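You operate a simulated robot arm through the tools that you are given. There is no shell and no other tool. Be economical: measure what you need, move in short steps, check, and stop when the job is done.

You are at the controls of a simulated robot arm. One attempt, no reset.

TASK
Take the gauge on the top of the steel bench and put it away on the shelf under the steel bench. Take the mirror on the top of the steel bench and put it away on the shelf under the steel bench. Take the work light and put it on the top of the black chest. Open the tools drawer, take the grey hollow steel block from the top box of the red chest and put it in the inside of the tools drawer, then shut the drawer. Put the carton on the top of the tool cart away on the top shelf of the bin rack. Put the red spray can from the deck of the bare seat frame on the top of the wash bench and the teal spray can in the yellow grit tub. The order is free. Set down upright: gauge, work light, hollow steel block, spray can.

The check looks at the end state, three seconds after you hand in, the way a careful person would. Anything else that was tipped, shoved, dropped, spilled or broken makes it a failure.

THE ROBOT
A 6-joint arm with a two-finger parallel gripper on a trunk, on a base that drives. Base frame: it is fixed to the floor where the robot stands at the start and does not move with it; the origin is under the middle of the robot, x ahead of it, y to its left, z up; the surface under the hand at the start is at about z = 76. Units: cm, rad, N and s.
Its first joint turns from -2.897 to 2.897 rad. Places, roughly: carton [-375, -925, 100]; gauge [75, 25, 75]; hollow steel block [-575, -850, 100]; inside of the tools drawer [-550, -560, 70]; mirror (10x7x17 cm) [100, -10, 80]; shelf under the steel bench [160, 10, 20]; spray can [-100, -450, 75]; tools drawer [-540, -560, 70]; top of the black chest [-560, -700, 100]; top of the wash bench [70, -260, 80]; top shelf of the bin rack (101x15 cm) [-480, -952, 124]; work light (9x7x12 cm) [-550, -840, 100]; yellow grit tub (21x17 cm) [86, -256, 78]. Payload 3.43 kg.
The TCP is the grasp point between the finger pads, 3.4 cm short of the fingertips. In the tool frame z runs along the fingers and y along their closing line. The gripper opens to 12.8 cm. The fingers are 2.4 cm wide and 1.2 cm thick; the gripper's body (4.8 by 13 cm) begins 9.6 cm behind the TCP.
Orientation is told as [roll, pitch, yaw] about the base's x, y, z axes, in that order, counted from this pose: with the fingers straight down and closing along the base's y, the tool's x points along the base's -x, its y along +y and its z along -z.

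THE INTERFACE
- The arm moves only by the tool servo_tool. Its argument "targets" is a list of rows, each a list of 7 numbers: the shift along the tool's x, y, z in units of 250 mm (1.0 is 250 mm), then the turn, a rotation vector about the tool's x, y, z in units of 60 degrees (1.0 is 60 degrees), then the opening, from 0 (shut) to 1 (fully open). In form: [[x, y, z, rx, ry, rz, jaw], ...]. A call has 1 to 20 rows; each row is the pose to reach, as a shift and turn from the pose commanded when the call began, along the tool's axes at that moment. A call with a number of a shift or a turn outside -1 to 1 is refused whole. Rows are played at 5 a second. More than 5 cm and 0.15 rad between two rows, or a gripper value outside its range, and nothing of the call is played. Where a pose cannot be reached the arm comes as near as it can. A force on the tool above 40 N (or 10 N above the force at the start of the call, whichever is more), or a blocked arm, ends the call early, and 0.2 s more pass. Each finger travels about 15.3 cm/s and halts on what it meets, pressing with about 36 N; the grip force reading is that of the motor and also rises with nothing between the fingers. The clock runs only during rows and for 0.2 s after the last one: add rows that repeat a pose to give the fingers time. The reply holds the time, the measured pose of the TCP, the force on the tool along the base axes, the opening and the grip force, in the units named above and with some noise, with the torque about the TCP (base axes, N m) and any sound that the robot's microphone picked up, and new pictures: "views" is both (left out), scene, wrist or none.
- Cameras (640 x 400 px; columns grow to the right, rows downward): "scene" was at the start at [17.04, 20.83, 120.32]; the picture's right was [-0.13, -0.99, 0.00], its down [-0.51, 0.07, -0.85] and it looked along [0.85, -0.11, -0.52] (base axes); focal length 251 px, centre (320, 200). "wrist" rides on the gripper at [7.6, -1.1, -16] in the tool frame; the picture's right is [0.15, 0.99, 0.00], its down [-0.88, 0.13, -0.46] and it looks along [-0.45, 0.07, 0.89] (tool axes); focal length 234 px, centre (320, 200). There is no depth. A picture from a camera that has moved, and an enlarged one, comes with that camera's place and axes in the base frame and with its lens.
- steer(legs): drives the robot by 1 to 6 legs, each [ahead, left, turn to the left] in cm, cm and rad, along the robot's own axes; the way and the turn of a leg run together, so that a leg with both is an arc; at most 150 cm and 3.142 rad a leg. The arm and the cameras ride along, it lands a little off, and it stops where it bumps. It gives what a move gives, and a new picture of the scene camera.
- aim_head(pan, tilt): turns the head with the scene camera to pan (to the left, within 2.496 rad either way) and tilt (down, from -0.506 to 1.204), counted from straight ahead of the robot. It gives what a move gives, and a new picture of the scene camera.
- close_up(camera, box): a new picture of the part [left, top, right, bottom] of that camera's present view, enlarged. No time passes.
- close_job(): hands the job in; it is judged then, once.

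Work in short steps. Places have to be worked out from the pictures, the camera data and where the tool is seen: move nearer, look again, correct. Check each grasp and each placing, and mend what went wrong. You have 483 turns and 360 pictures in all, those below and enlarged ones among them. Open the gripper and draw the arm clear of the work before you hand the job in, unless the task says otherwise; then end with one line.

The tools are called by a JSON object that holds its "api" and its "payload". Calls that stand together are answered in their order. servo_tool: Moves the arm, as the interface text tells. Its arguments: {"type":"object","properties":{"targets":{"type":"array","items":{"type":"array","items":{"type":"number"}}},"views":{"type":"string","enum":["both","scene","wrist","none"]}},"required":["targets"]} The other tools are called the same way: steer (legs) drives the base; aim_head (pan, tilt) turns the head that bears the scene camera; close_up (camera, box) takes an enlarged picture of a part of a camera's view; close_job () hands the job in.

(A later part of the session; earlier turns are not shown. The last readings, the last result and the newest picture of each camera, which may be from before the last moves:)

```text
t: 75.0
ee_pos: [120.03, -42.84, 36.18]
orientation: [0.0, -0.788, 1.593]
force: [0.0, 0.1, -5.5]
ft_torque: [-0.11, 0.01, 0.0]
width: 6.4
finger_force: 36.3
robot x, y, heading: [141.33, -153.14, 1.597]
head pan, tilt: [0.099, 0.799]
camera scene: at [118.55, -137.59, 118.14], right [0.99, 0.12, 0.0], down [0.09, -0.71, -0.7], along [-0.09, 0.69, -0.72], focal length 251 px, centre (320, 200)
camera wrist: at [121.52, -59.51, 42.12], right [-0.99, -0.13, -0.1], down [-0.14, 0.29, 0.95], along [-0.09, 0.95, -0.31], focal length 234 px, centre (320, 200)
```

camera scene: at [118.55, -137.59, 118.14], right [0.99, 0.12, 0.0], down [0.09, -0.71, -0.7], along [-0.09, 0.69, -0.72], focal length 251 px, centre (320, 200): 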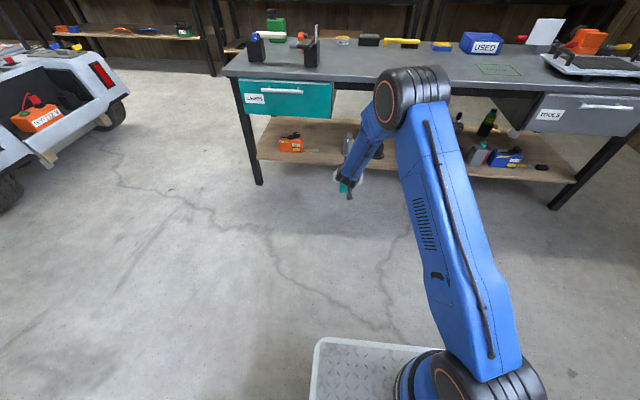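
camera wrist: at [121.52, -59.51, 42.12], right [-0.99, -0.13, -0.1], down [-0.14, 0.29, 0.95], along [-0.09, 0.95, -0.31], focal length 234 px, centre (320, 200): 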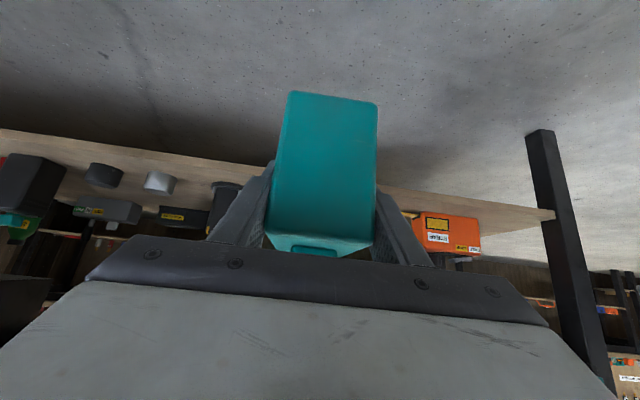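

Works now. I extend 8 cm further and lower to z≈30, then drive: left 10, ahead 27.

{"api": "servo_tool", "payload": {"targets": [[-0.1, 0, 0.1, 0, 0, 0, 0.3], [-0.226, 0, 0.226, 0, 0, 0, 0.3], [-0.14, 0, 0.31, 0, 0, 0, 0.3], [-0.056, 0, 0.396, 0, 0, 0, 0.3], [-0.056, 0, 0.396, 0, 0, 0, 0.3]], "views": "none"}}

{"api": "steer", "payload": {"legs": [[0, 10, 0], [26, 0, 0]]}}

{"api": "close_up", "payload": {"camera": "wrist", "box": [0, 0, 640, 260]}}

```text
t: 76.2
ee_pos: [119.66, -34.99, 30.09]
orientation: [0.0, -0.787, 1.596]
force: [1.0, 0.3, -5.3]
ft_torque: [-0.12, 0.02, -0.01]
width: 6.38
finger_force: 35.8
robot x, y, heading: [141.85, -153.14, 1.597]
head pan, tilt: [0.099, 0.799]
```

```text
t: 78.8
ee_pos: [108.82, -9.75, 30.11]
orientation: [0.0, -0.788, 1.597]
force: [0.7, 0.1, -5.4]
ft_torque: [-0.12, -0.03, -0.02]
width: 6.39
finger_force: 36.2
robot x, y, heading: [131.17, -127.47, 1.6]
head pan, tilt: [0.099, 0.799]
camera scene: at [107.97, -112.09, 118.14], right [0.99, 0.12, 0.0], down [0.09, -0.71, -0.7], along [-0.09, 0.69, -0.72], focal length 251 px, centre (320, 200)
```

scene: 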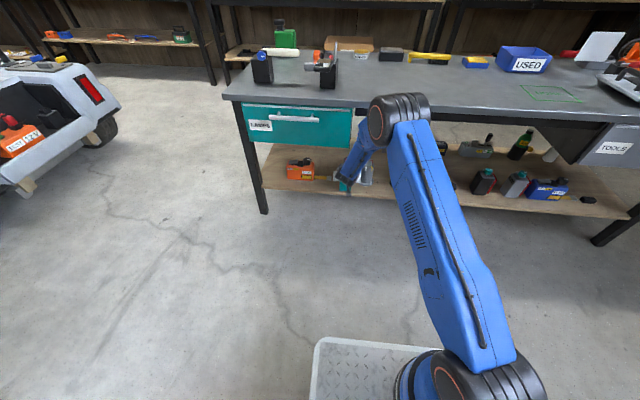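

```text
1.00 times, centred on (320, 130) of wrist (not enlarged: the box is as wide or as high as the picture)
camera zoom: at [110.54, -26.27, 36.06], right [-0.99, -0.13, -0.1], down [-0.14, 0.29, 0.95], along [-0.09, 0.95, -0.31], focal length 234 px, centre (320, 270)
```

zoom: 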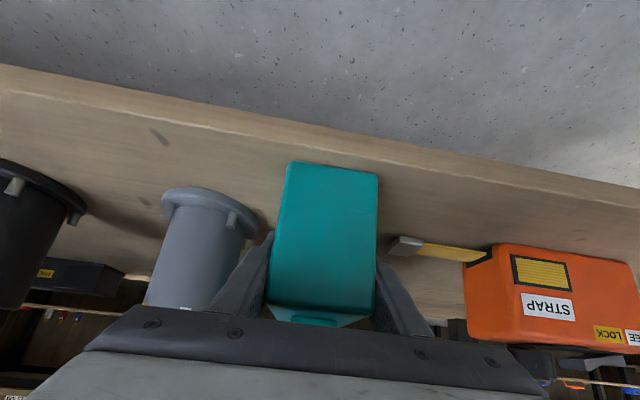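

A measuring strap reaches to x≈96, so the clear gap is 97–118: place the gauge right here at x≈108. Forward 6 cm, then lower gently until contact.

{"api": "servo_tool", "payload": {"targets": [[-0.08, 0, 0.08, 0, 0, 0, 0.3], [-0.17, 0, 0.17, 0, 0, 0, 0.3], [-0.17, 0, 0.17, 0, 0, 0, 0.3]], "views": "none"}}

{"api": "servo_tool", "payload": {"targets": [[0.02, 0, 0.02, 0, 0, 0, 0.3], [0.04, 0, 0.04, 0, 0, 0, 0.3], [0.055, 0, 0.055, 0, 0, 0, 0.3], [0.065, 0, 0.065, 0, 0, 0, 0.3], [0.075, 0, 0.075, 0, 0, 0, 0.3], [0.085, 0, 0.085, 0, 0, 0, 0.3], [0.095, 0, 0.095, 0, 0, 0, 0.3], [0.105, 0, 0.105, 0, 0, 0, 0.3], [0.115, 0, 0.115, 0, 0, 0, 0.3], [0.125, 0, 0.125, 0, 0, 0, 0.3], [0.14, 0, 0.14, 0, 0, 0, 0.3]], "views": "wrist"}}

```text
t: 79.6
ee_pos: [108.42, -3.6, 30.03]
orientation: [0.001, -0.788, 1.596]
force: [-0.9, -0.8, -4.5]
ft_torque: [-0.16, 0.06, -0.03]
width: 6.38
finger_force: 36.2
robot x, y, heading: [131.21, -127.49, 1.595]
head pan, tilt: [0.099, 0.799]
```

```text
t: 81.2
ee_pos: [108.78, -3.46, 27.31]
orientation: [0.0, -0.793, 1.596]
force: [-0.4, -1.4, 12.2]
ft_torque: [-0.36, -0.26, 0.26]
width: 6.39
finger_force: 36.2
robot x, y, heading: [130.83, -127.69, 1.598]
head pan, tilt: [0.099, 0.799]
stopped in row 7: the force on the tool passed its limit at 48 N (the readings are from after the stop); the commanded pose is now the measured one
camera wrist: at [110.35, -20.09, 33.13], right [-0.99, -0.13, -0.1], down [-0.14, 0.29, 0.95], along [-0.09, 0.95, -0.3], focal length 234 px, centre (320, 200)
```

wrist: 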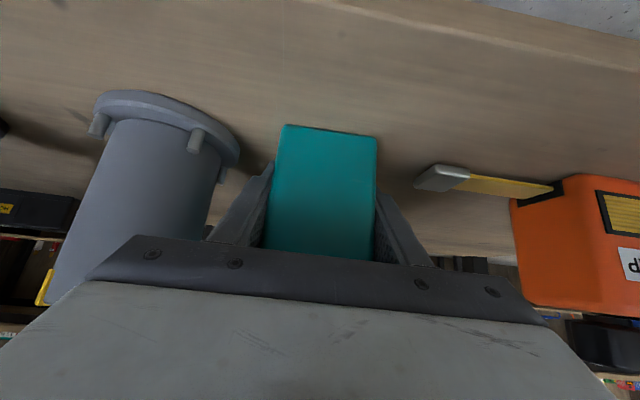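

Contact with the shelf. I open the fingers moderately and withdraw straight back along the tool axis.

{"api": "servo_tool", "payload": {"targets": [[0, 0, 0, 0, 0, 0, 0.55], [0, 0, 0, 0, 0, 0, 0.62], [0, 0, 0, 0, 0, 0, 0.62]], "views": "wrist"}}

{"api": "servo_tool", "payload": {"targets": [[0, 0, -0.1, 0, 0, 0, 0.62], [0, 0, -0.25, 0, 0, 0, 0.62], [0, 0, -0.4, 0, 0, 0, 0.62], [0.1, 0, -0.55, 0, 0, 0, 0.62], [0.2, 0, -0.7, 0, 0, 0, 0.62]], "views": "both"}}

```text
t: 82.0
ee_pos: [108.63, -3.49, 27.21]
orientation: [0.0, -0.793, 1.596]
force: [-17.4, 3.0, 18.6]
ft_torque: [0.39, -0.18, 0.45]
width: 7.07
finger_force: 0.0
robot x, y, heading: [131.47, -127.53, 1.594]
head pan, tilt: [0.099, 0.799]
camera wrist: at [110.25, -20.13, 33.13], right [-0.99, -0.13, -0.1], down [-0.14, 0.29, 0.95], along [-0.09, 0.95, -0.3], focal length 234 px, centre (320, 200)
```

wrist: 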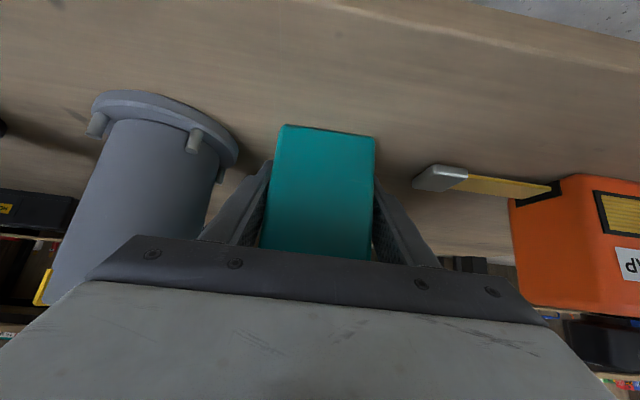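

```text
t: 83.2
ee_pos: [109.38, -19.72, 36.09]
orientation: [0.0, -0.791, 1.598]
force: [0.2, -0.9, -1.0]
ft_torque: [0.02, -0.02, 0.0]
width: 7.94
finger_force: 0.0
robot x, y, heading: [130.84, -127.38, 1.597]
head pan, tilt: [0.099, 0.799]
camera scene: at [107.98, -112.1, 118.14], right [0.99, 0.12, 0.0], down [0.09, -0.71, -0.7], along [-0.09, 0.69, -0.72], focal length 251 px, centre (320, 200)
camera wrist: at [111.01, -36.42, 41.99], right [-0.99, -0.13, -0.1], down [-0.14, 0.29, 0.95], along [-0.09, 0.95, -0.31], focal length 234 px, centre (320, 200)
```

scene: 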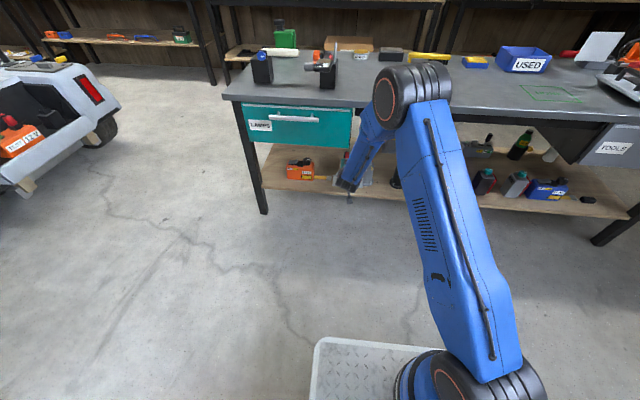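
wrist: 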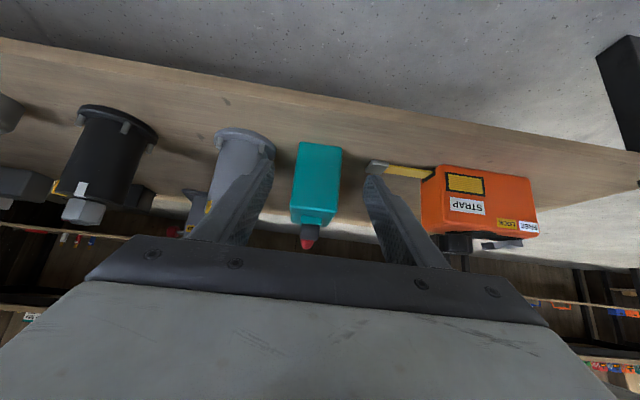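

The gauge stands upright on the shelf. I back off, then raise the arm and inspect the mirror and the rest of the shelf.

{"api": "steer", "payload": {"legs": [[-24, 0, 0]]}}

{"api": "servo_tool", "payload": {"targets": [[-0.14, 0, -0.14, 0, 0, 0, 0.9], [-0.28, 0, -0.28, 0, 0, 0, 0.9], [-0.42, 0, -0.42, 0, 0, 0, 0.9], [-0.56, 0, -0.56, 0, 0, 0, 0.9], [-0.7, 0, -0.7, 0, 0, 0, 0.9], [-0.84, 0, -0.84, 0, 0, 0, 0.9], [-0.98, 0, -0.98, 0, 0, 0, 0.9]], "views": "none"}}

{"api": "servo_tool", "payload": {"targets": [[-0.14, 0, -0.14, 0, 0, 0, 0.9], [-0.28, 0, -0.28, 0, 0, 0, 0.9], [-0.42, 0, -0.42, 0, 0, 0, 0.9], [-0.56, 0, -0.56, 0, 0, 0, 0.9], [-0.7, 0, -0.7, 0, 0, 0, 0.9], [-0.8, 0, -0.8, 0, 0, 0, 0.9]], "views": "both"}}

```text
t: 85.0
ee_pos: [109.49, -44.44, 36.0]
orientation: [-0.001, -0.787, 1.602]
force: [0.0, -0.3, 0.4]
ft_torque: [0.02, 0.0, 0.01]
width: 7.93
finger_force: 0.1
robot x, y, heading: [131.87, -151.74, 1.605]
head pan, tilt: [0.099, 0.799]
camera scene: at [108.58, -136.86, 118.15], right [0.99, 0.13, 0.0], down [0.09, -0.71, -0.7], along [-0.09, 0.69, -0.72], focal length 251 px, centre (320, 200)
```

scene: 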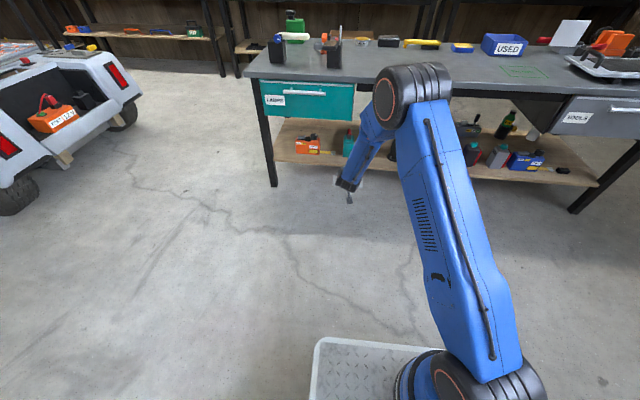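

```text
t: 86.6
ee_pos: [109.24, -44.43, 70.93]
orientation: [0.0, -0.788, 1.603]
force: [-0.6, 0.7, 0.4]
ft_torque: [0.03, 0.0, 0.03]
width: 11.51
finger_force: 0.1
robot x, y, heading: [131.58, -152.71, 1.6]
head pan, tilt: [0.099, 0.799]
```

```text
t: 88.0
ee_pos: [109.61, -44.49, 99.09]
orientation: [0.001, -0.788, 1.6]
force: [0.0, 0.7, 0.0]
ft_torque: [0.02, -0.01, -0.03]
width: 11.51
finger_force: 0.1
robot x, y, heading: [131.85, -152.33, 1.606]
head pan, tilt: [0.099, 0.799]
camera scene: at [108.58, -136.85, 118.14], right [0.99, 0.13, 0.0], down [0.09, -0.71, -0.7], along [-0.09, 0.69, -0.72], focal length 251 px, centre (320, 200)
camera wrist: at [111.34, -61.17, 105.05], right [-0.99, -0.13, -0.1], down [-0.14, 0.29, 0.95], along [-0.1, 0.95, -0.31], focal length 234 px, centre (320, 200)
```

scene: 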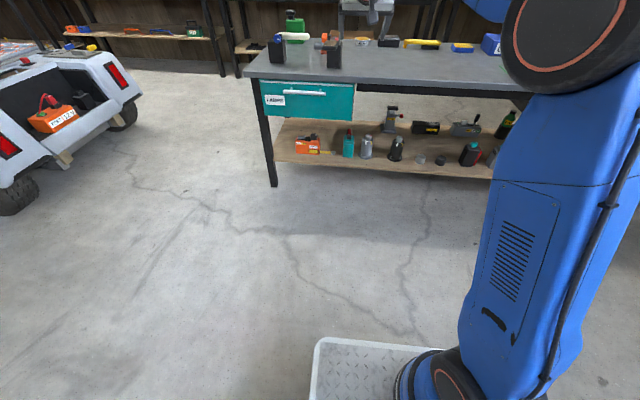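
wrist: 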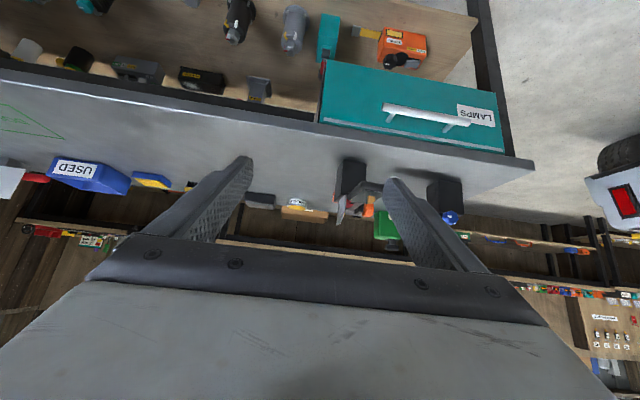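

I zoom on the shelf and on the mirror.

{"api": "close_up", "payload": {"camera": "scene", "box": [240, 10, 520, 185]}}

{"api": "close_up", "payload": {"camera": "wrist", "box": [300, 120, 480, 232]}}

```text
2.29 times, centred on (380, 98) of scene
camera zoom: at [108.58, -136.85, 118.14], right [0.99, 0.13, 0.0], down [0.09, -0.71, -0.7], along [-0.09, 0.69, -0.72], focal length 574 px, centre (183, 434)
```

zoom: 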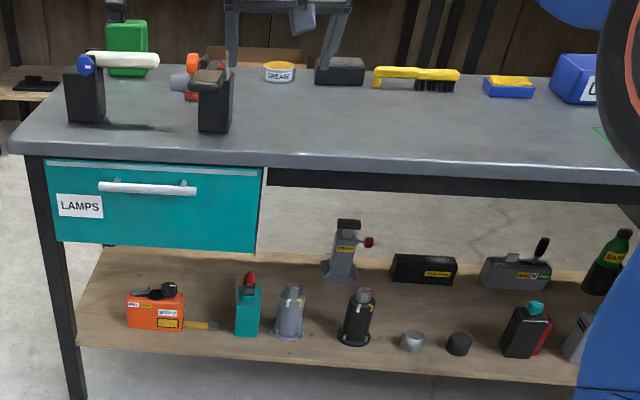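

```text
3.56 times, centred on (390, 176) of wrist
camera zoom: at [111.34, -61.17, 105.05], right [-0.99, -0.13, -0.1], down [-0.14, 0.29, 0.95], along [-0.1, 0.95, -0.31], focal length 833 px, centre (71, 285)
```

zoom: 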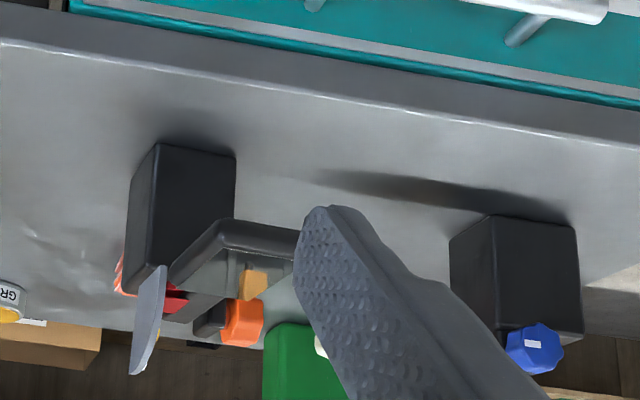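

The mirror's box is at about x 95.4–101.3, y -9…-1. A free place on the shelf for it is around (152, 10). I retract slightly, drive nearer and look at it with the wrist camera.

{"api": "servo_tool", "payload": {"targets": [[0.1, 0, -0.1, 0, 0, 0, 0.9], [0.2, 0, -0.2, 0, 0, 0, 0.9], [0.3, 0, -0.3, 0, 0, 0, 0.9], [0.34, 0, -0.34, 0, 0, 0, 0.9]], "views": "none"}}

{"api": "steer", "payload": {"legs": [[28, 0, 0], [0, 11, 0]]}}

{"api": "close_up", "payload": {"camera": "wrist", "box": [160, 60, 480, 260]}}

```text
t: 89.0
ee_pos: [109.88, -56.77, 98.94]
orientation: [-0.001, -0.789, 1.604]
force: [-0.5, 0.6, -0.2]
ft_torque: [-0.01, -0.03, -0.03]
width: 11.53
finger_force: 0.1
robot x, y, heading: [131.71, -152.35, 1.598]
head pan, tilt: [0.099, 0.799]
```

```text
t: 91.7
ee_pos: [98.87, -30.05, 99.07]
orientation: [-0.001, -0.79, 1.596]
force: [-0.2, -0.3, 0.4]
ft_torque: [-0.05, -0.03, 0.04]
width: 11.51
finger_force: 0.0
robot x, y, heading: [120.55, -125.16, 1.599]
head pan, tilt: [0.099, 0.799]
camera scene: at [97.1, -110.11, 118.15], right [0.99, 0.12, 0.0], down [0.09, -0.71, -0.7], along [-0.09, 0.69, -0.72], focal length 251 px, centre (320, 200)
```

scene: 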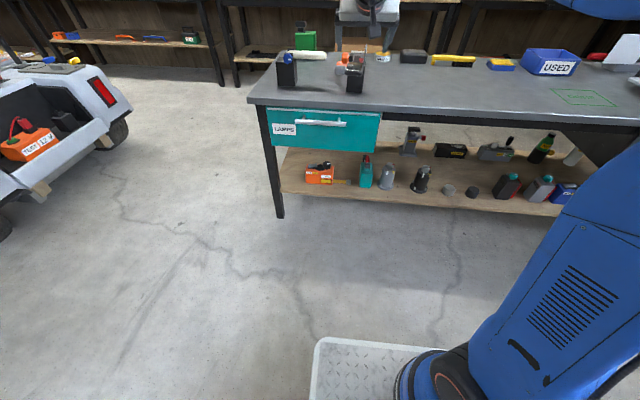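

```text
2.00 times, centred on (320, 160) of wrist
camera zoom: at [100.4, -46.73, 104.95], right [-0.99, -0.13, -0.1], down [-0.14, 0.29, 0.95], along [-0.09, 0.95, -0.31], focal length 468 px, centre (320, 280)
```

zoom: 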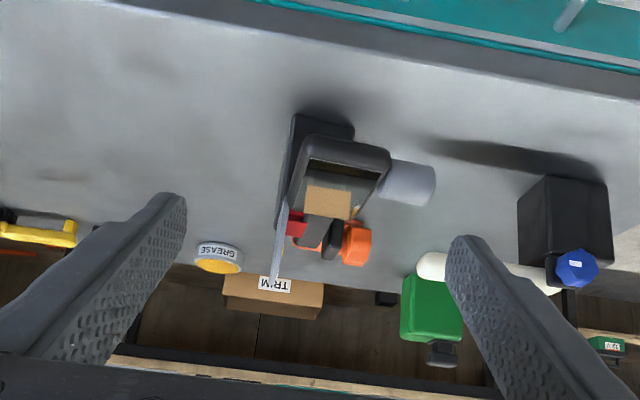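

I look at it from the scene camera too.

{"api": "close_up", "payload": {"camera": "scene", "box": [320, 40, 400, 100]}}

{"api": "close_up", "payload": {"camera": "wrist", "box": [280, 100, 400, 200]}}

```text
6.67 times, centred on (360, 70) of scene
camera zoom: at [97.1, -110.11, 118.15], right [0.99, 0.12, 0.0], down [0.09, -0.71, -0.7], along [-0.09, 0.69, -0.72], focal length 1675 px, centre (53, 1067)
```

zoom: 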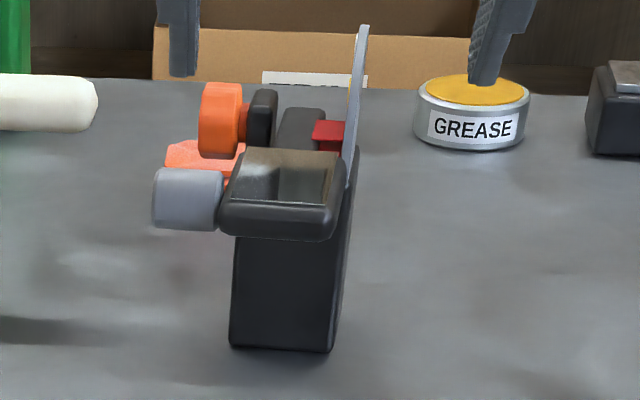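

```text
4.00 times, centred on (340, 150) of wrist
camera zoom: at [100.4, -46.73, 104.95], right [-0.99, -0.13, -0.1], down [-0.14, 0.29, 0.95], along [-0.09, 0.95, -0.31], focal length 937 px, centre (240, 400)
```

zoom: 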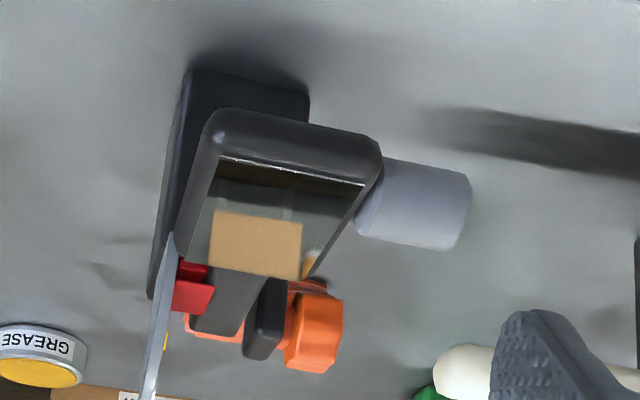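

The mirror has a frame and grey handle on this (front) side, so a tilted grasp is better from its back, i.e. from the left (+y) side of the bench, where the shelf also has free room. I raise the arm and drive around the near end of the bench.

{"api": "servo_tool", "payload": {"targets": [[-0.1, 0, -0.1, 0, 0, 0, 0.9], [-0.2, 0, -0.2, 0, 0, 0, 0.9], [-0.3, 0, -0.3, 0, 0, 0, 0.9], [-0.4, 0, -0.4, 0, 0, 0, 0.9], [-0.48, 0, -0.48, 0, 0, 0, 0.9]], "views": "none"}}

{"api": "steer", "payload": {"legs": [[18, 0, 0], [0, 119, 0]]}}

```text
t: 92.9
ee_pos: [98.89, -30.15, 116.02]
orientation: [-0.001, -0.788, 1.597]
force: [-0.6, -0.1, 0.0]
ft_torque: [0.0, -0.01, 0.03]
width: 11.51
finger_force: 0.0
robot x, y, heading: [120.31, -125.8, 1.596]
head pan, tilt: [0.099, 0.799]
```

```text
t: 100.0
ee_pos: [-20.62, -15.89, 115.98]
orientation: [0.0, -0.788, 1.602]
force: [-0.9, 0.7, 0.0]
ft_torque: [-0.01, -0.01, -0.04]
width: 11.53
finger_force: 0.0
robot x, y, heading: [1.46, -111.25, 1.606]
head pan, tilt: [0.099, 0.799]
camera scene: at [-21.78, -95.79, 118.15], right [0.99, 0.13, 0.0], down [0.09, -0.71, -0.7], along [-0.09, 0.69, -0.72], focal length 251 px, centre (320, 200)
```

scene: 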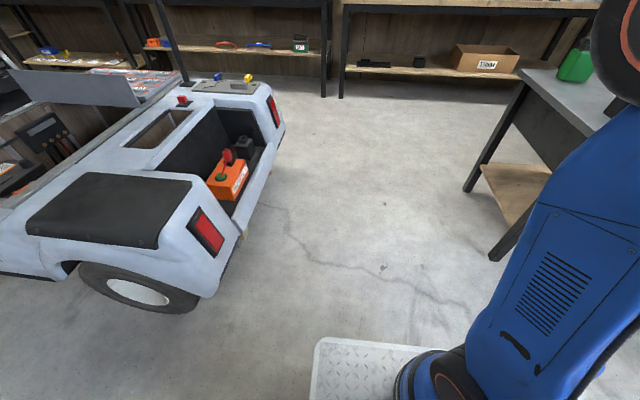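

The lane between cart and bench is clear. I correct heading, drive up to y≈108, and turn right to face -y.

{"api": "steer", "payload": {"legs": [[0, 0, -0.035], [110, 0, 0], [108, 0, 0], [0, 0, -3.13]]}}

```text
t: 118.9
ee_pos: [11.08, 15.28, 116.09]
orientation: [0.001, -0.789, -1.605]
force: [0.0, 1.0, -0.7]
ft_torque: [0.04, 0.04, 0.01]
width: 11.49
finger_force: 0.1
robot x, y, heading: [-4.32, 111.92, -1.605]
head pan, tilt: [0.099, 0.799]
camera scene: at [17.88, 94.92, 118.15], right [-1.0, -0.06, 0.0], down [-0.05, 0.72, -0.7], along [0.04, -0.7, -0.72], focal length 251 px, centre (320, 200)
```

scene: 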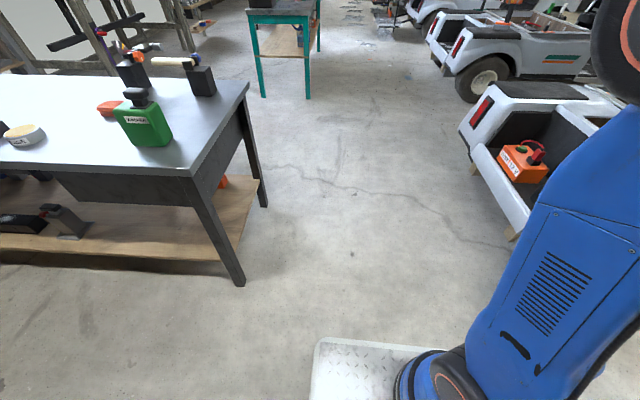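

Now I strafe left (+x) 87 to line up with the mirror.

{"api": "steer", "payload": {"legs": [[0, 0, 0.035], [0, 84, 0]]}}

{"api": "close_up", "payload": {"camera": "wrist", "box": [160, 0, 480, 200]}}

```text
t: 123.6
ee_pos: [97.74, 17.14, 115.94]
orientation: [-0.001, -0.789, -1.551]
force: [-1.2, 0.8, -0.2]
ft_torque: [0.0, 0.01, 0.04]
width: 11.5
finger_force: 0.1
robot x, y, heading: [76.98, 112.23, -1.547]
head pan, tilt: [0.099, 0.799]
camera scene: at [100.11, 96.98, 118.15], right [-0.99, -0.12, 0.0], down [-0.09, 0.71, -0.7], along [0.08, -0.69, -0.72], focal length 251 px, centre (320, 200)
```

scene: 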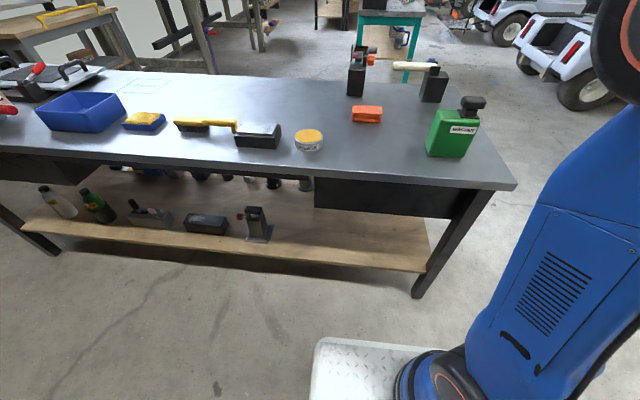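

```text
2.00 times, centred on (320, 100) of wrist
camera zoom: at [96.35, 33.77, 121.97], right [0.99, 0.12, -0.1], down [0.14, -0.29, 0.95], along [0.09, -0.95, -0.31], focal length 468 px, centre (320, 400)
```

zoom: 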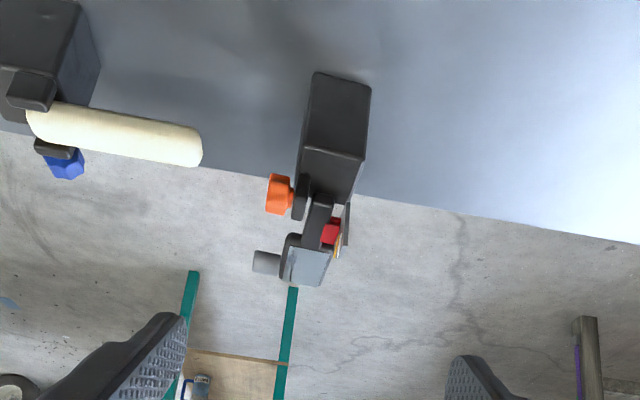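

The back of the mirror is a clean box: x 95.3–101.4, y -9…-1.8, top z≈85.6. I approach along the 45° axis, stopping short to check.

{"api": "servo_tool", "payload": {"targets": [[0.1, 0, 0.1, 0.027, 0, 0.027, 0.9], [0.2, 0, 0.2, 0.054, 0, 0.054, 0.9], [0.3, 0, 0.34, 0.054, 0, 0.054, 0.9], [0.36, 0.005, 0.5, 0.054, 0, 0.054, 0.9], [0.36, 0.005, 0.68, 0.054, 0, 0.054, 0.9], [0.36, 0.005, 0.86, 0.054, 0, 0.054, 0.9], [0.36, 0.005, 1.0, 0.054, 0, 0.054, 0.9], [0.36, 0.005, 1.0, 0.054, 0, 0.054, 0.9]], "views": "both"}}

```text
t: 125.4
ee_pos: [98.2, 5.78, 92.29]
orientation: [0.0, -0.787, -1.631]
force: [-0.7, -0.3, 0.0]
ft_torque: [-0.02, 0.0, 0.02]
width: 11.51
finger_force: 0.1
robot x, y, heading: [76.26, 112.69, -1.548]
head pan, tilt: [0.099, 0.799]
camera scene: at [100.11, 96.99, 118.15], right [-0.99, -0.12, 0.0], down [-0.09, 0.71, -0.7], along [0.08, -0.69, -0.72], focal length 251 px, centre (320, 200)
camera wrist: at [98.04, 22.43, 98.17], right [0.99, 0.05, -0.1], down [0.11, -0.3, 0.95], along [0.01, -0.95, -0.31], focal length 234 px, centre (320, 200)
```

scene: 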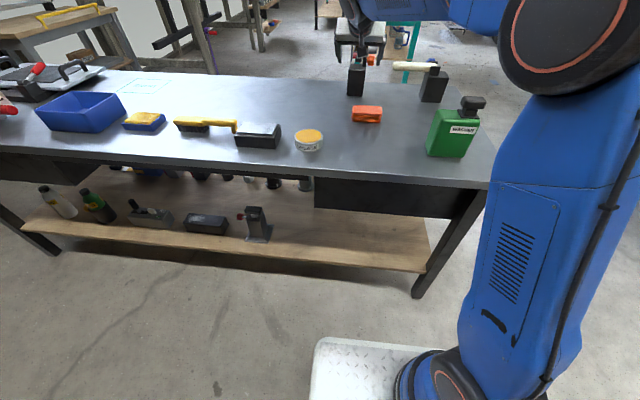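
wrist: 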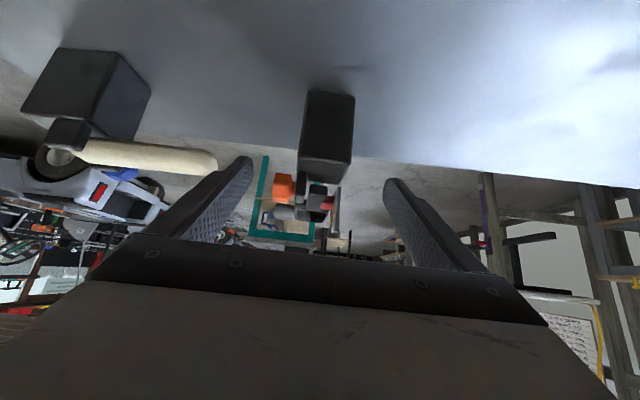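

Aligned. I advance to the box.

{"api": "servo_tool", "payload": {"targets": [[0.007, 0.01, 0.16, 0, 0, 0, 0.9], [0.014, 0.02, 0.32, 0, 0, 0, 0.9], [0.014, 0.034, 0.45, 0, 0, 0, 0.9], [0.014, 0.034, 0.56, 0, 0, 0, 0.9], [0.014, 0.034, 0.63, 0, 0, 0, 0.9], [0.014, 0.034, 0.63, 0, 0, 0, 0.9]], "views": "both"}}

```text
t: 126.8
ee_pos: [98.51, -5.22, 80.95]
orientation: [0.0, -0.788, -1.629]
force: [0.3, 1.0, 0.4]
ft_torque: [-0.02, 0.0, -0.01]
width: 11.52
finger_force: 0.0
robot x, y, heading: [76.91, 112.58, -1.552]
head pan, tilt: [0.099, 0.799]
camera scene: at [100.11, 96.98, 118.15], right [-0.99, -0.12, 0.0], down [-0.09, 0.71, -0.7], along [0.08, -0.69, -0.72], focal length 251 px, centre (320, 200)
camera wrist: at [98.48, 11.4, 86.84], right [0.99, 0.05, -0.1], down [0.11, -0.3, 0.95], along [0.01, -0.95, -0.31], focal length 234 px, centre (320, 200)
```

scene: 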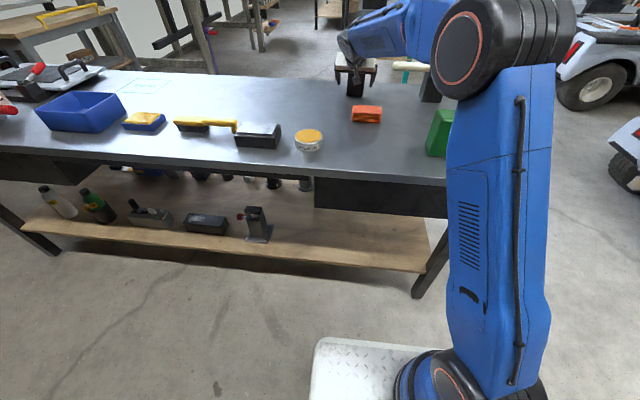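
wrist: 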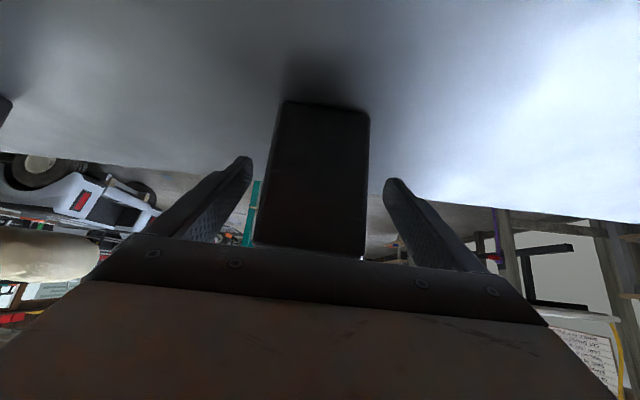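

Straddled. I close and lift 4 cm.

{"api": "servo_tool", "payload": {"targets": [[0, 0, 0, 0, 0, 0, 0.6], [0, 0, 0, 0, 0, 0, 0.3], [0, 0, 0, 0, 0, 0, 0.3], [0, 0, 0, 0, 0, 0, 0.3], [0, 0, 0, 0, 0, 0, 0.3]], "views": "none"}}

{"api": "servo_tool", "payload": {"targets": [[-0.06, 0, -0.06, 0, 0, 0, 0.3], [-0.18, 0, -0.18, 0, 0, 0, 0.3], [-0.3, 0, -0.3, 0, 0, 0, 0.3], [-0.42, 0, -0.42, 0, 0, 0, 0.3], [-0.54, 0, -0.54, 0, 0, 0, 0.3], [-0.6, 0, -0.6, 0, 0, 0, 0.3], [-0.5, 0, -0.7, 0, 0, 0, 0.3], [-0.4, 0, -0.8, 0, 0, 0, 0.3]], "views": "both"}}

```text
t: 128.0
ee_pos: [98.67, -5.27, 80.95]
orientation: [0.0, -0.788, -1.63]
force: [-1.5, -0.8, -0.1]
ft_torque: [0.09, 0.18, 0.06]
width: 6.41
finger_force: 35.9
robot x, y, heading: [76.93, 112.46, -1.549]
head pan, tilt: [0.099, 0.799]
```

```text
t: 129.8
ee_pos: [98.74, 1.63, 101.94]
orientation: [0.001, -0.786, -1.629]
force: [-0.3, -0.4, -7.0]
ft_torque: [0.07, -0.02, -0.02]
width: 6.38
finger_force: 36.2
robot x, y, heading: [76.73, 112.63, -1.55]
head pan, tilt: [0.099, 0.799]
camera scene: at [100.12, 96.91, 118.13], right [-0.99, -0.12, 0.0], down [-0.09, 0.71, -0.7], along [0.08, -0.69, -0.72], focal length 251 px, centre (320, 200)
camera wrist: at [98.58, 18.28, 107.74], right [0.99, 0.04, -0.1], down [0.11, -0.31, 0.95], along [0.01, -0.95, -0.31], focal length 234 px, centre (320, 200)
```

scene: 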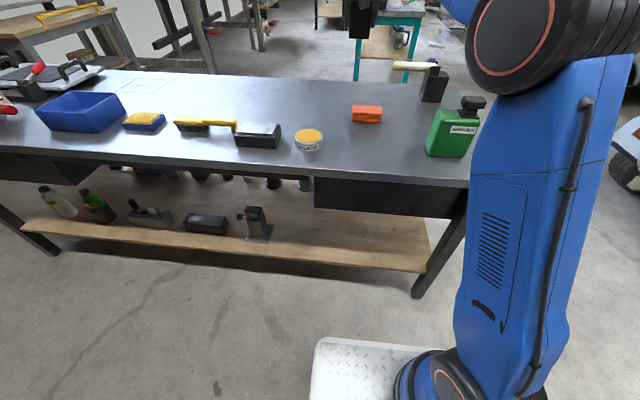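
wrist: 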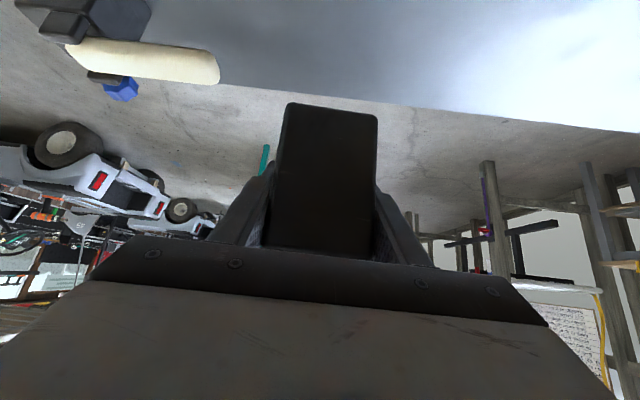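

The mirror is held well (0.7 kg). Shelf spot: about (116, 29) from this side, to the right of the drawer panel and clear of the vise. I back up 10, shift left 6, and retract the arm to y≈56.

{"api": "steer", "payload": {"legs": [[-10.5, 0, -0.02], [0, 6, 0]]}}

{"api": "servo_tool", "payload": {"targets": [[0.12, 0.02, -0.12, 0, 0, 0, 0.3], [0.24, 0.06, -0.24, 0, 0, 0, 0.3], [0.36, 0.12, -0.36, 0, 0, 0, 0.3], [0.48, 0.2, -0.48, 0, 0, 0, 0.3], [0.6, 0.28, -0.6, 0, 0, 0, 0.3], [0.72, 0.36, -0.72, 0, 0, 0, 0.3], [0.84, 0.42, -0.84, 0, 0, 0, 0.3], [0.96, 0.46, -0.96, 0, 0, 0, 0.3], [0.96, 0.46, -0.96, 0, 0, 0, 0.3]], "views": "both"}}

```text
t: 131.5
ee_pos: [102.58, 11.98, 102.02]
orientation: [0.0, -0.789, -1.648]
force: [-0.4, 0.0, -6.0]
ft_torque: [0.04, -0.01, 0.03]
width: 6.39
finger_force: 35.7
robot x, y, heading: [82.83, 123.39, -1.571]
head pan, tilt: [0.099, 0.799]
camera scene: at [105.76, 107.16, 118.14], right [-0.99, -0.1, 0.0], down [-0.07, 0.71, -0.7], along [0.07, -0.69, -0.72], focal length 251 px, centre (320, 200)
```

scene: 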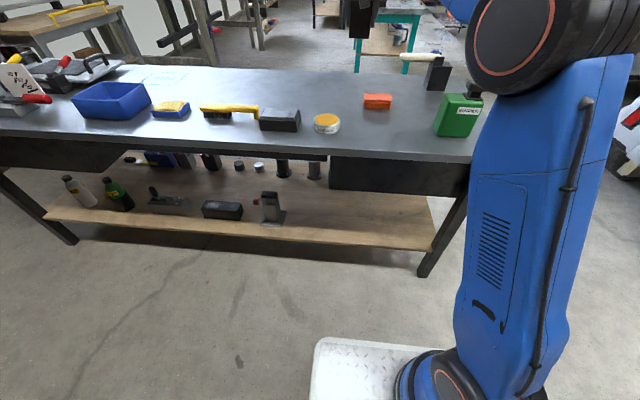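

```text
t: 133.5
ee_pos: [116.53, 44.63, 101.81]
orientation: [0.001, -0.791, -1.647]
force: [-0.6, -0.7, -5.4]
ft_torque: [0.07, -0.04, 0.03]
width: 6.38
finger_force: 36.1
robot x, y, heading: [82.69, 123.23, -1.573]
head pan, tilt: [0.099, 0.799]
camera scene: at [105.76, 107.17, 118.14], right [-0.99, -0.1, 0.0], down [-0.07, 0.71, -0.7], along [0.07, -0.69, -0.72], focal length 251 px, centre (320, 200)
camera wrist: at [116.7, 61.34, 107.72], right [0.99, 0.03, -0.1], down [0.11, -0.31, 0.95], along [-0.01, -0.95, -0.31], focal length 234 px, centre (320, 200)
```

scene: 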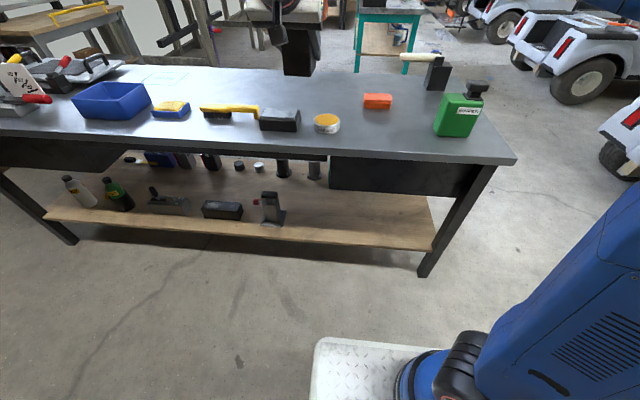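
wrist: 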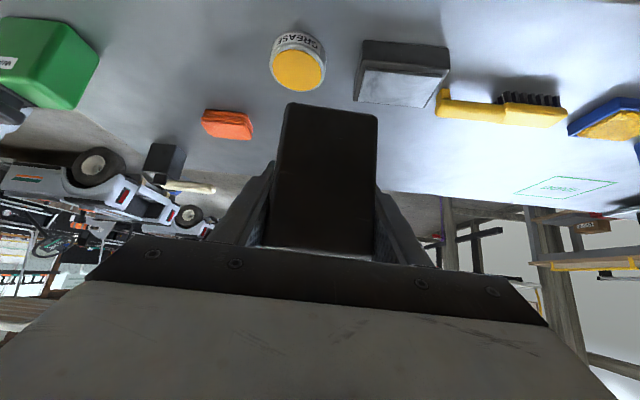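

Retract 12 more, then lower in steps outside the bench.

{"api": "servo_tool", "payload": {"targets": [[0.12, 0, -0.12, 0, 0, 0, 0.3], [0.24, 0, -0.24, 0, 0, 0, 0.3], [0.35, 0, -0.35, 0, 0, 0, 0.3], [0.48, 0, -0.22, 0, 0, 0, 0.3], [0.61, 0, -0.09, 0, 0, 0, 0.3], [0.74, 0, 0.04, 0, 0, 0, 0.3], [0.87, 0, 0.17, 0, 0, 0, 0.3], [1.0, 0, 0.3, 0, 0, 0, 0.3], [1.0, 0, 0.3, 0, 0, 0, 0.3]], "views": "wrist"}}

```text
t: 135.5
ee_pos: [117.28, 57.23, 78.53]
orientation: [0.0, -0.79, -1.647]
force: [0.1, 0.5, -5.3]
ft_torque: [0.1, -0.01, 0.0]
width: 6.39
finger_force: 36.4
robot x, y, heading: [82.72, 123.37, -1.57]
head pan, tilt: [0.099, 0.799]
camera wrist: at [117.56, 73.93, 84.47], right [0.99, 0.03, -0.1], down [0.11, -0.31, 0.95], along [-0.01, -0.95, -0.31], focal length 234 px, centre (320, 200)
```

wrist: 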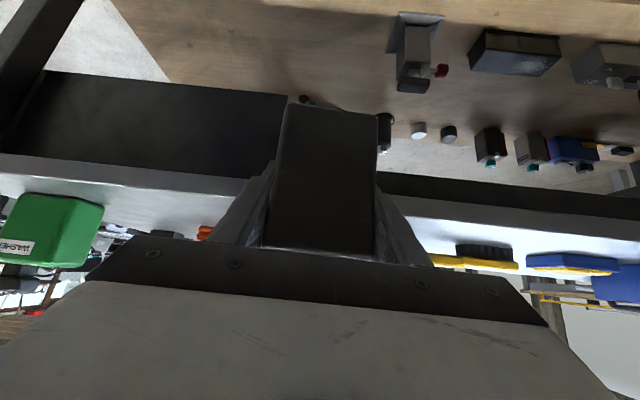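

Continue down to z≈47.

{"api": "servo_tool", "payload": {"targets": [[0.13, 0, 0.13, 0, 0, 0, 0.3], [0.26, 0, 0.26, 0, 0, 0, 0.3], [0.39, 0, 0.39, 0, 0, 0, 0.3], [0.52, 0, 0.52, 0, 0, 0, 0.3], [0.65, 0, 0.65, 0, 0, 0, 0.3], [0.78, 0, 0.78, 0, 0, 0, 0.3], [0.9, 0, 0.9, 0, 0, 0, 0.3], [0.9, 0, 0.9, 0, 0, 0, 0.3]], "views": "both"}}

```text
t: 137.3
ee_pos: [117.69, 57.04, 46.86]
orientation: [-0.002, -0.79, -1.647]
force: [0.0, -0.4, -5.9]
ft_torque: [0.08, -0.02, 0.01]
width: 6.39
finger_force: 36.4
robot x, y, heading: [82.54, 123.0, -1.562]
head pan, tilt: [0.099, 0.799]
camera scene: at [105.76, 107.18, 118.14], right [-0.99, -0.1, 0.0], down [-0.07, 0.71, -0.7], along [0.07, -0.69, -0.72], focal length 251 px, centre (320, 200)
camera wrist: at [117.92, 73.67, 52.73], right [0.99, 0.03, -0.1], down [0.11, -0.31, 0.95], along [-0.01, -0.95, -0.31], focal length 234 px, centre (320, 200)
```

scene: 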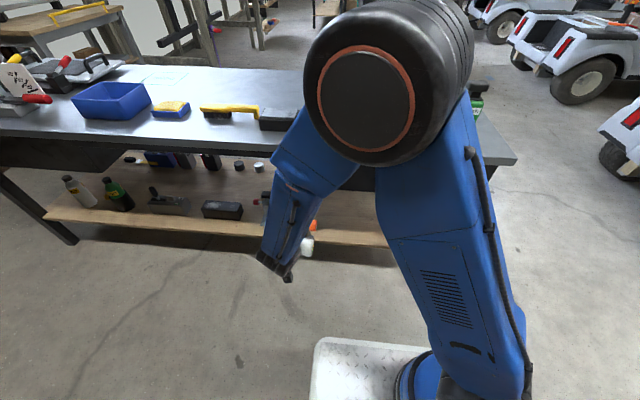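
wrist: 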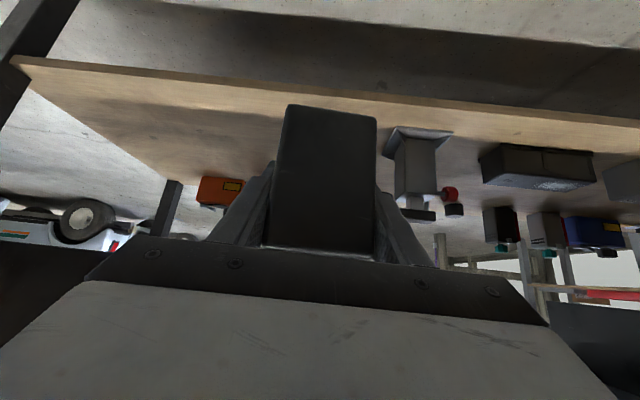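

Good view; I insert forward and down at the same time.

{"api": "servo_tool", "payload": {"targets": [[-0.03, 0, 0.13, 0, 0, 0, 0.3], [-0.06, 0, 0.26, 0, 0, 0, 0.3], [-0.09, 0, 0.39, 0, 0, 0, 0.3], [-0.12, 0, 0.52, 0, 0, 0, 0.3], [-0.141, 0, 0.65, 0, 0, 0, 0.3], [-0.141, 0, 0.65, 0, 0, 0, 0.3]], "views": "both"}}

```text
t: 138.7
ee_pos: [116.75, 43.22, 37.91]
orientation: [-0.001, -0.788, -1.649]
force: [0.4, -0.2, -5.3]
ft_torque: [0.03, -0.01, 0.0]
width: 6.4
finger_force: 35.3
robot x, y, heading: [83.0, 123.33, -1.572]
head pan, tilt: [0.099, 0.799]
camera scene: at [105.76, 107.17, 118.14], right [-0.99, -0.1, 0.0], down [-0.07, 0.71, -0.7], along [0.07, -0.69, -0.72], focal length 251 px, centre (320, 200)
camera wrist: at [116.98, 59.88, 43.94], right [0.99, 0.03, -0.1], down [0.11, -0.31, 0.95], along [-0.01, -0.95, -0.31], focal length 234 px, centre (320, 200)
```

scene: 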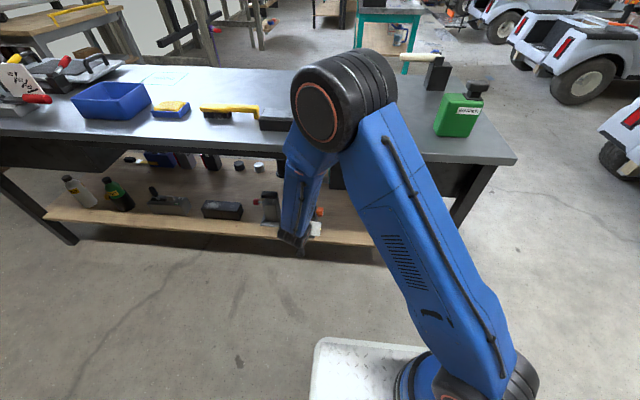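
wrist: 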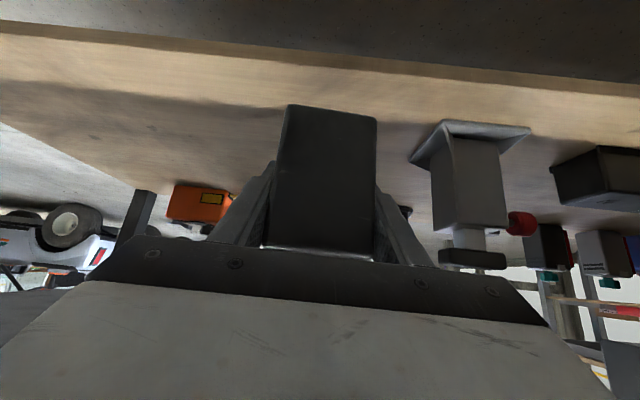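

The forearm is fairly close to the bench edge, so I go forward only to y≈33 (box fully on the shelf) while descending to z≈30.

{"api": "servo_tool", "payload": {"targets": [[-0.012, 0, 0.1, 0, 0, 0, 0.3], [-0.024, 0, 0.2, 0, 0, 0, 0.3], [-0.036, 0, 0.3, 0, 0, 0, 0.3], [-0.05, 0, 0.42, 0, 0, 0, 0.3], [-0.062, 0, 0.515, 0, 0, 0, 0.3], [-0.062, 0, 0.515, 0, 0, 0, 0.3]], "views": "both"}}

```text
t: 140.1
ee_pos: [115.97, 32.92, 29.73]
orientation: [0.0, -0.788, -1.647]
force: [0.4, 0.3, -5.7]
ft_torque: [0.06, -0.02, 0.01]
width: 6.39
finger_force: 36.1
robot x, y, heading: [82.79, 123.29, -1.568]
head pan, tilt: [0.099, 0.799]
camera scene: at [105.76, 107.17, 118.14], right [-0.99, -0.1, 0.0], down [-0.07, 0.71, -0.7], along [0.07, -0.69, -0.72], focal length 251 px, centre (320, 200)
camera wrist: at [116.07, 49.64, 35.74], right [0.99, 0.03, -0.1], down [0.11, -0.31, 0.95], along [-0.01, -0.95, -0.31], focal length 234 px, centre (320, 200)
```

scene: 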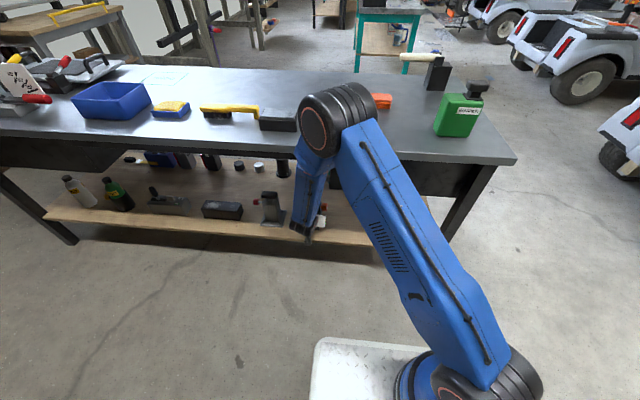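
wrist: 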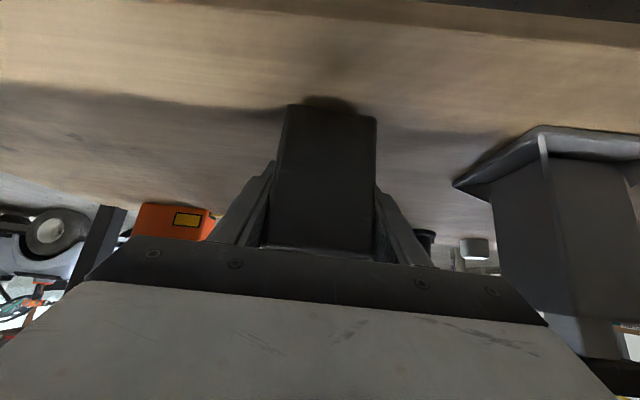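

Plenty of shelf behind the box. I lower until contact.

{"api": "servo_tool", "payload": {"targets": [[0.03, 0, 0.03, 0, 0, 0, 0.3], [0.06, 0, 0.06, 0, 0, 0, 0.3], [0.075, 0, 0.075, 0, 0, 0, 0.3], [0.085, 0, 0.085, 0, 0, 0, 0.3], [0.093, 0, 0.093, 0, 0, 0, 0.3], [0.1, 0, 0.1, 0, 0, 0, 0.3], [0.107, 0, 0.107, 0, 0, 0, 0.3], [0.114, 0, 0.114, 0, 0, 0, 0.3]], "views": "wrist"}}

```text
t: 141.2
ee_pos: [116.0, 32.9, 27.18]
orientation: [0.003, -0.792, -1.651]
force: [-3.0, 6.4, 18.0]
ft_torque: [0.73, 0.63, 0.06]
width: 6.38
finger_force: 36.4
robot x, y, heading: [82.89, 123.12, -1.572]
head pan, tilt: [0.099, 0.799]
stopped in row 5: the force on the tool passed its limit at 45 N (the readings are from after the stop); the commanded pose is now the measured one
camera wrist: at [116.09, 49.5, 33.09], right [0.99, 0.03, -0.1], down [0.11, -0.3, 0.95], along [0.0, -0.95, -0.3], focal length 234 px, centre (320, 200)
```

wrist: 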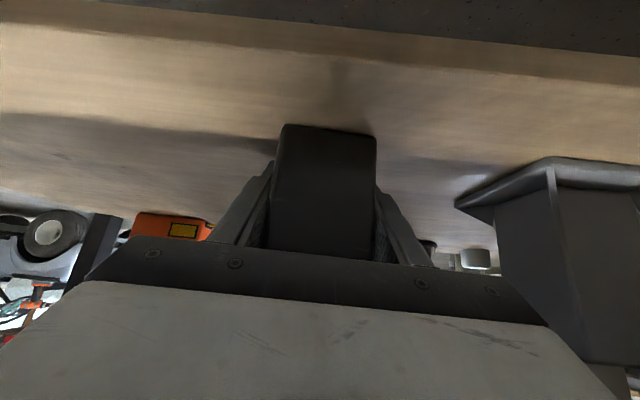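

Contact. I release and retreat along the tool axis.

{"api": "servo_tool", "payload": {"targets": [[0, 0, 0, 0, 0, 0, 0.55], [0, 0, 0, 0, 0, 0, 0.65], [0, 0, 0, 0, 0, 0, 0.7], [0, 0, 0, 0, 0, 0, 0.7]], "views": "wrist"}}

{"api": "servo_tool", "payload": {"targets": [[0, 0, -0.1, 0, 0, 0, 0.7], [0, 0, -0.25, 0, 0, 0, 0.7], [0.05, 0, -0.4, 0, 0, 0, 0.7], [0.15, 0, -0.5, 0, 0, 0, 0.7], [0.25, 0, -0.6, 0, 0, 0, 0.7], [0.35, 0, -0.7, 0, 0, 0, 0.7]], "views": "both"}}

```text
t: 142.2
ee_pos: [115.94, 32.7, 27.31]
orientation: [0.001, -0.795, -1.647]
force: [17.7, 6.7, 25.0]
ft_torque: [0.0, 0.4, 0.03]
width: 7.92
finger_force: 0.1
robot x, y, heading: [82.89, 123.12, -1.566]
head pan, tilt: [0.099, 0.799]
camera wrist: at [116.15, 49.51, 33.09], right [0.99, 0.03, -0.1], down [0.11, -0.3, 0.95], along [0.0, -0.95, -0.3], focal length 234 px, centre (320, 200)
```

wrist: 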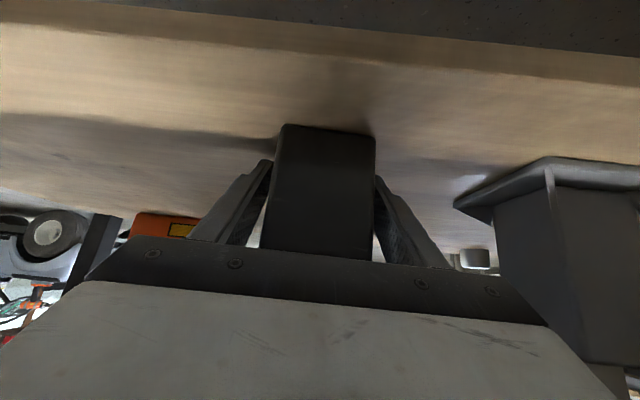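

```text
t: 143.6
ee_pos: [117.33, 51.3, 33.49]
orientation: [-0.009, -0.788, -1.644]
force: [-0.8, 0.9, 0.7]
ft_torque: [-0.03, 0.0, 0.04]
width: 8.97
finger_force: 0.1
out of reach, approached as far as the arm can: row 6
robot x, y, heading: [82.51, 123.05, -1.573]
head pan, tilt: [0.099, 0.799]
camera scene: at [105.75, 107.16, 118.14], right [-0.99, -0.1, 0.0], down [-0.07, 0.71, -0.7], along [0.07, -0.69, -0.72], focal length 251 px, centre (320, 200)
camera wrist: at [117.61, 67.99, 39.46], right [0.99, 0.02, -0.11], down [0.11, -0.31, 0.95], along [-0.01, -0.95, -0.31], focal length 234 px, centre (320, 200)
```

scene: 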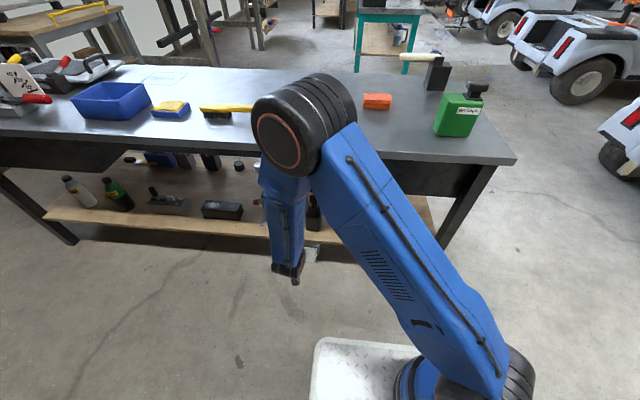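
wrist: 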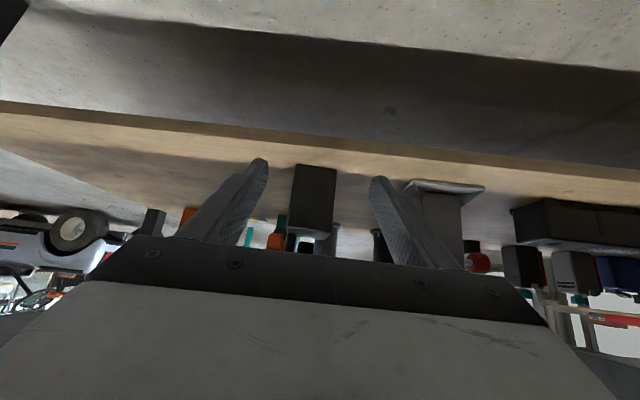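

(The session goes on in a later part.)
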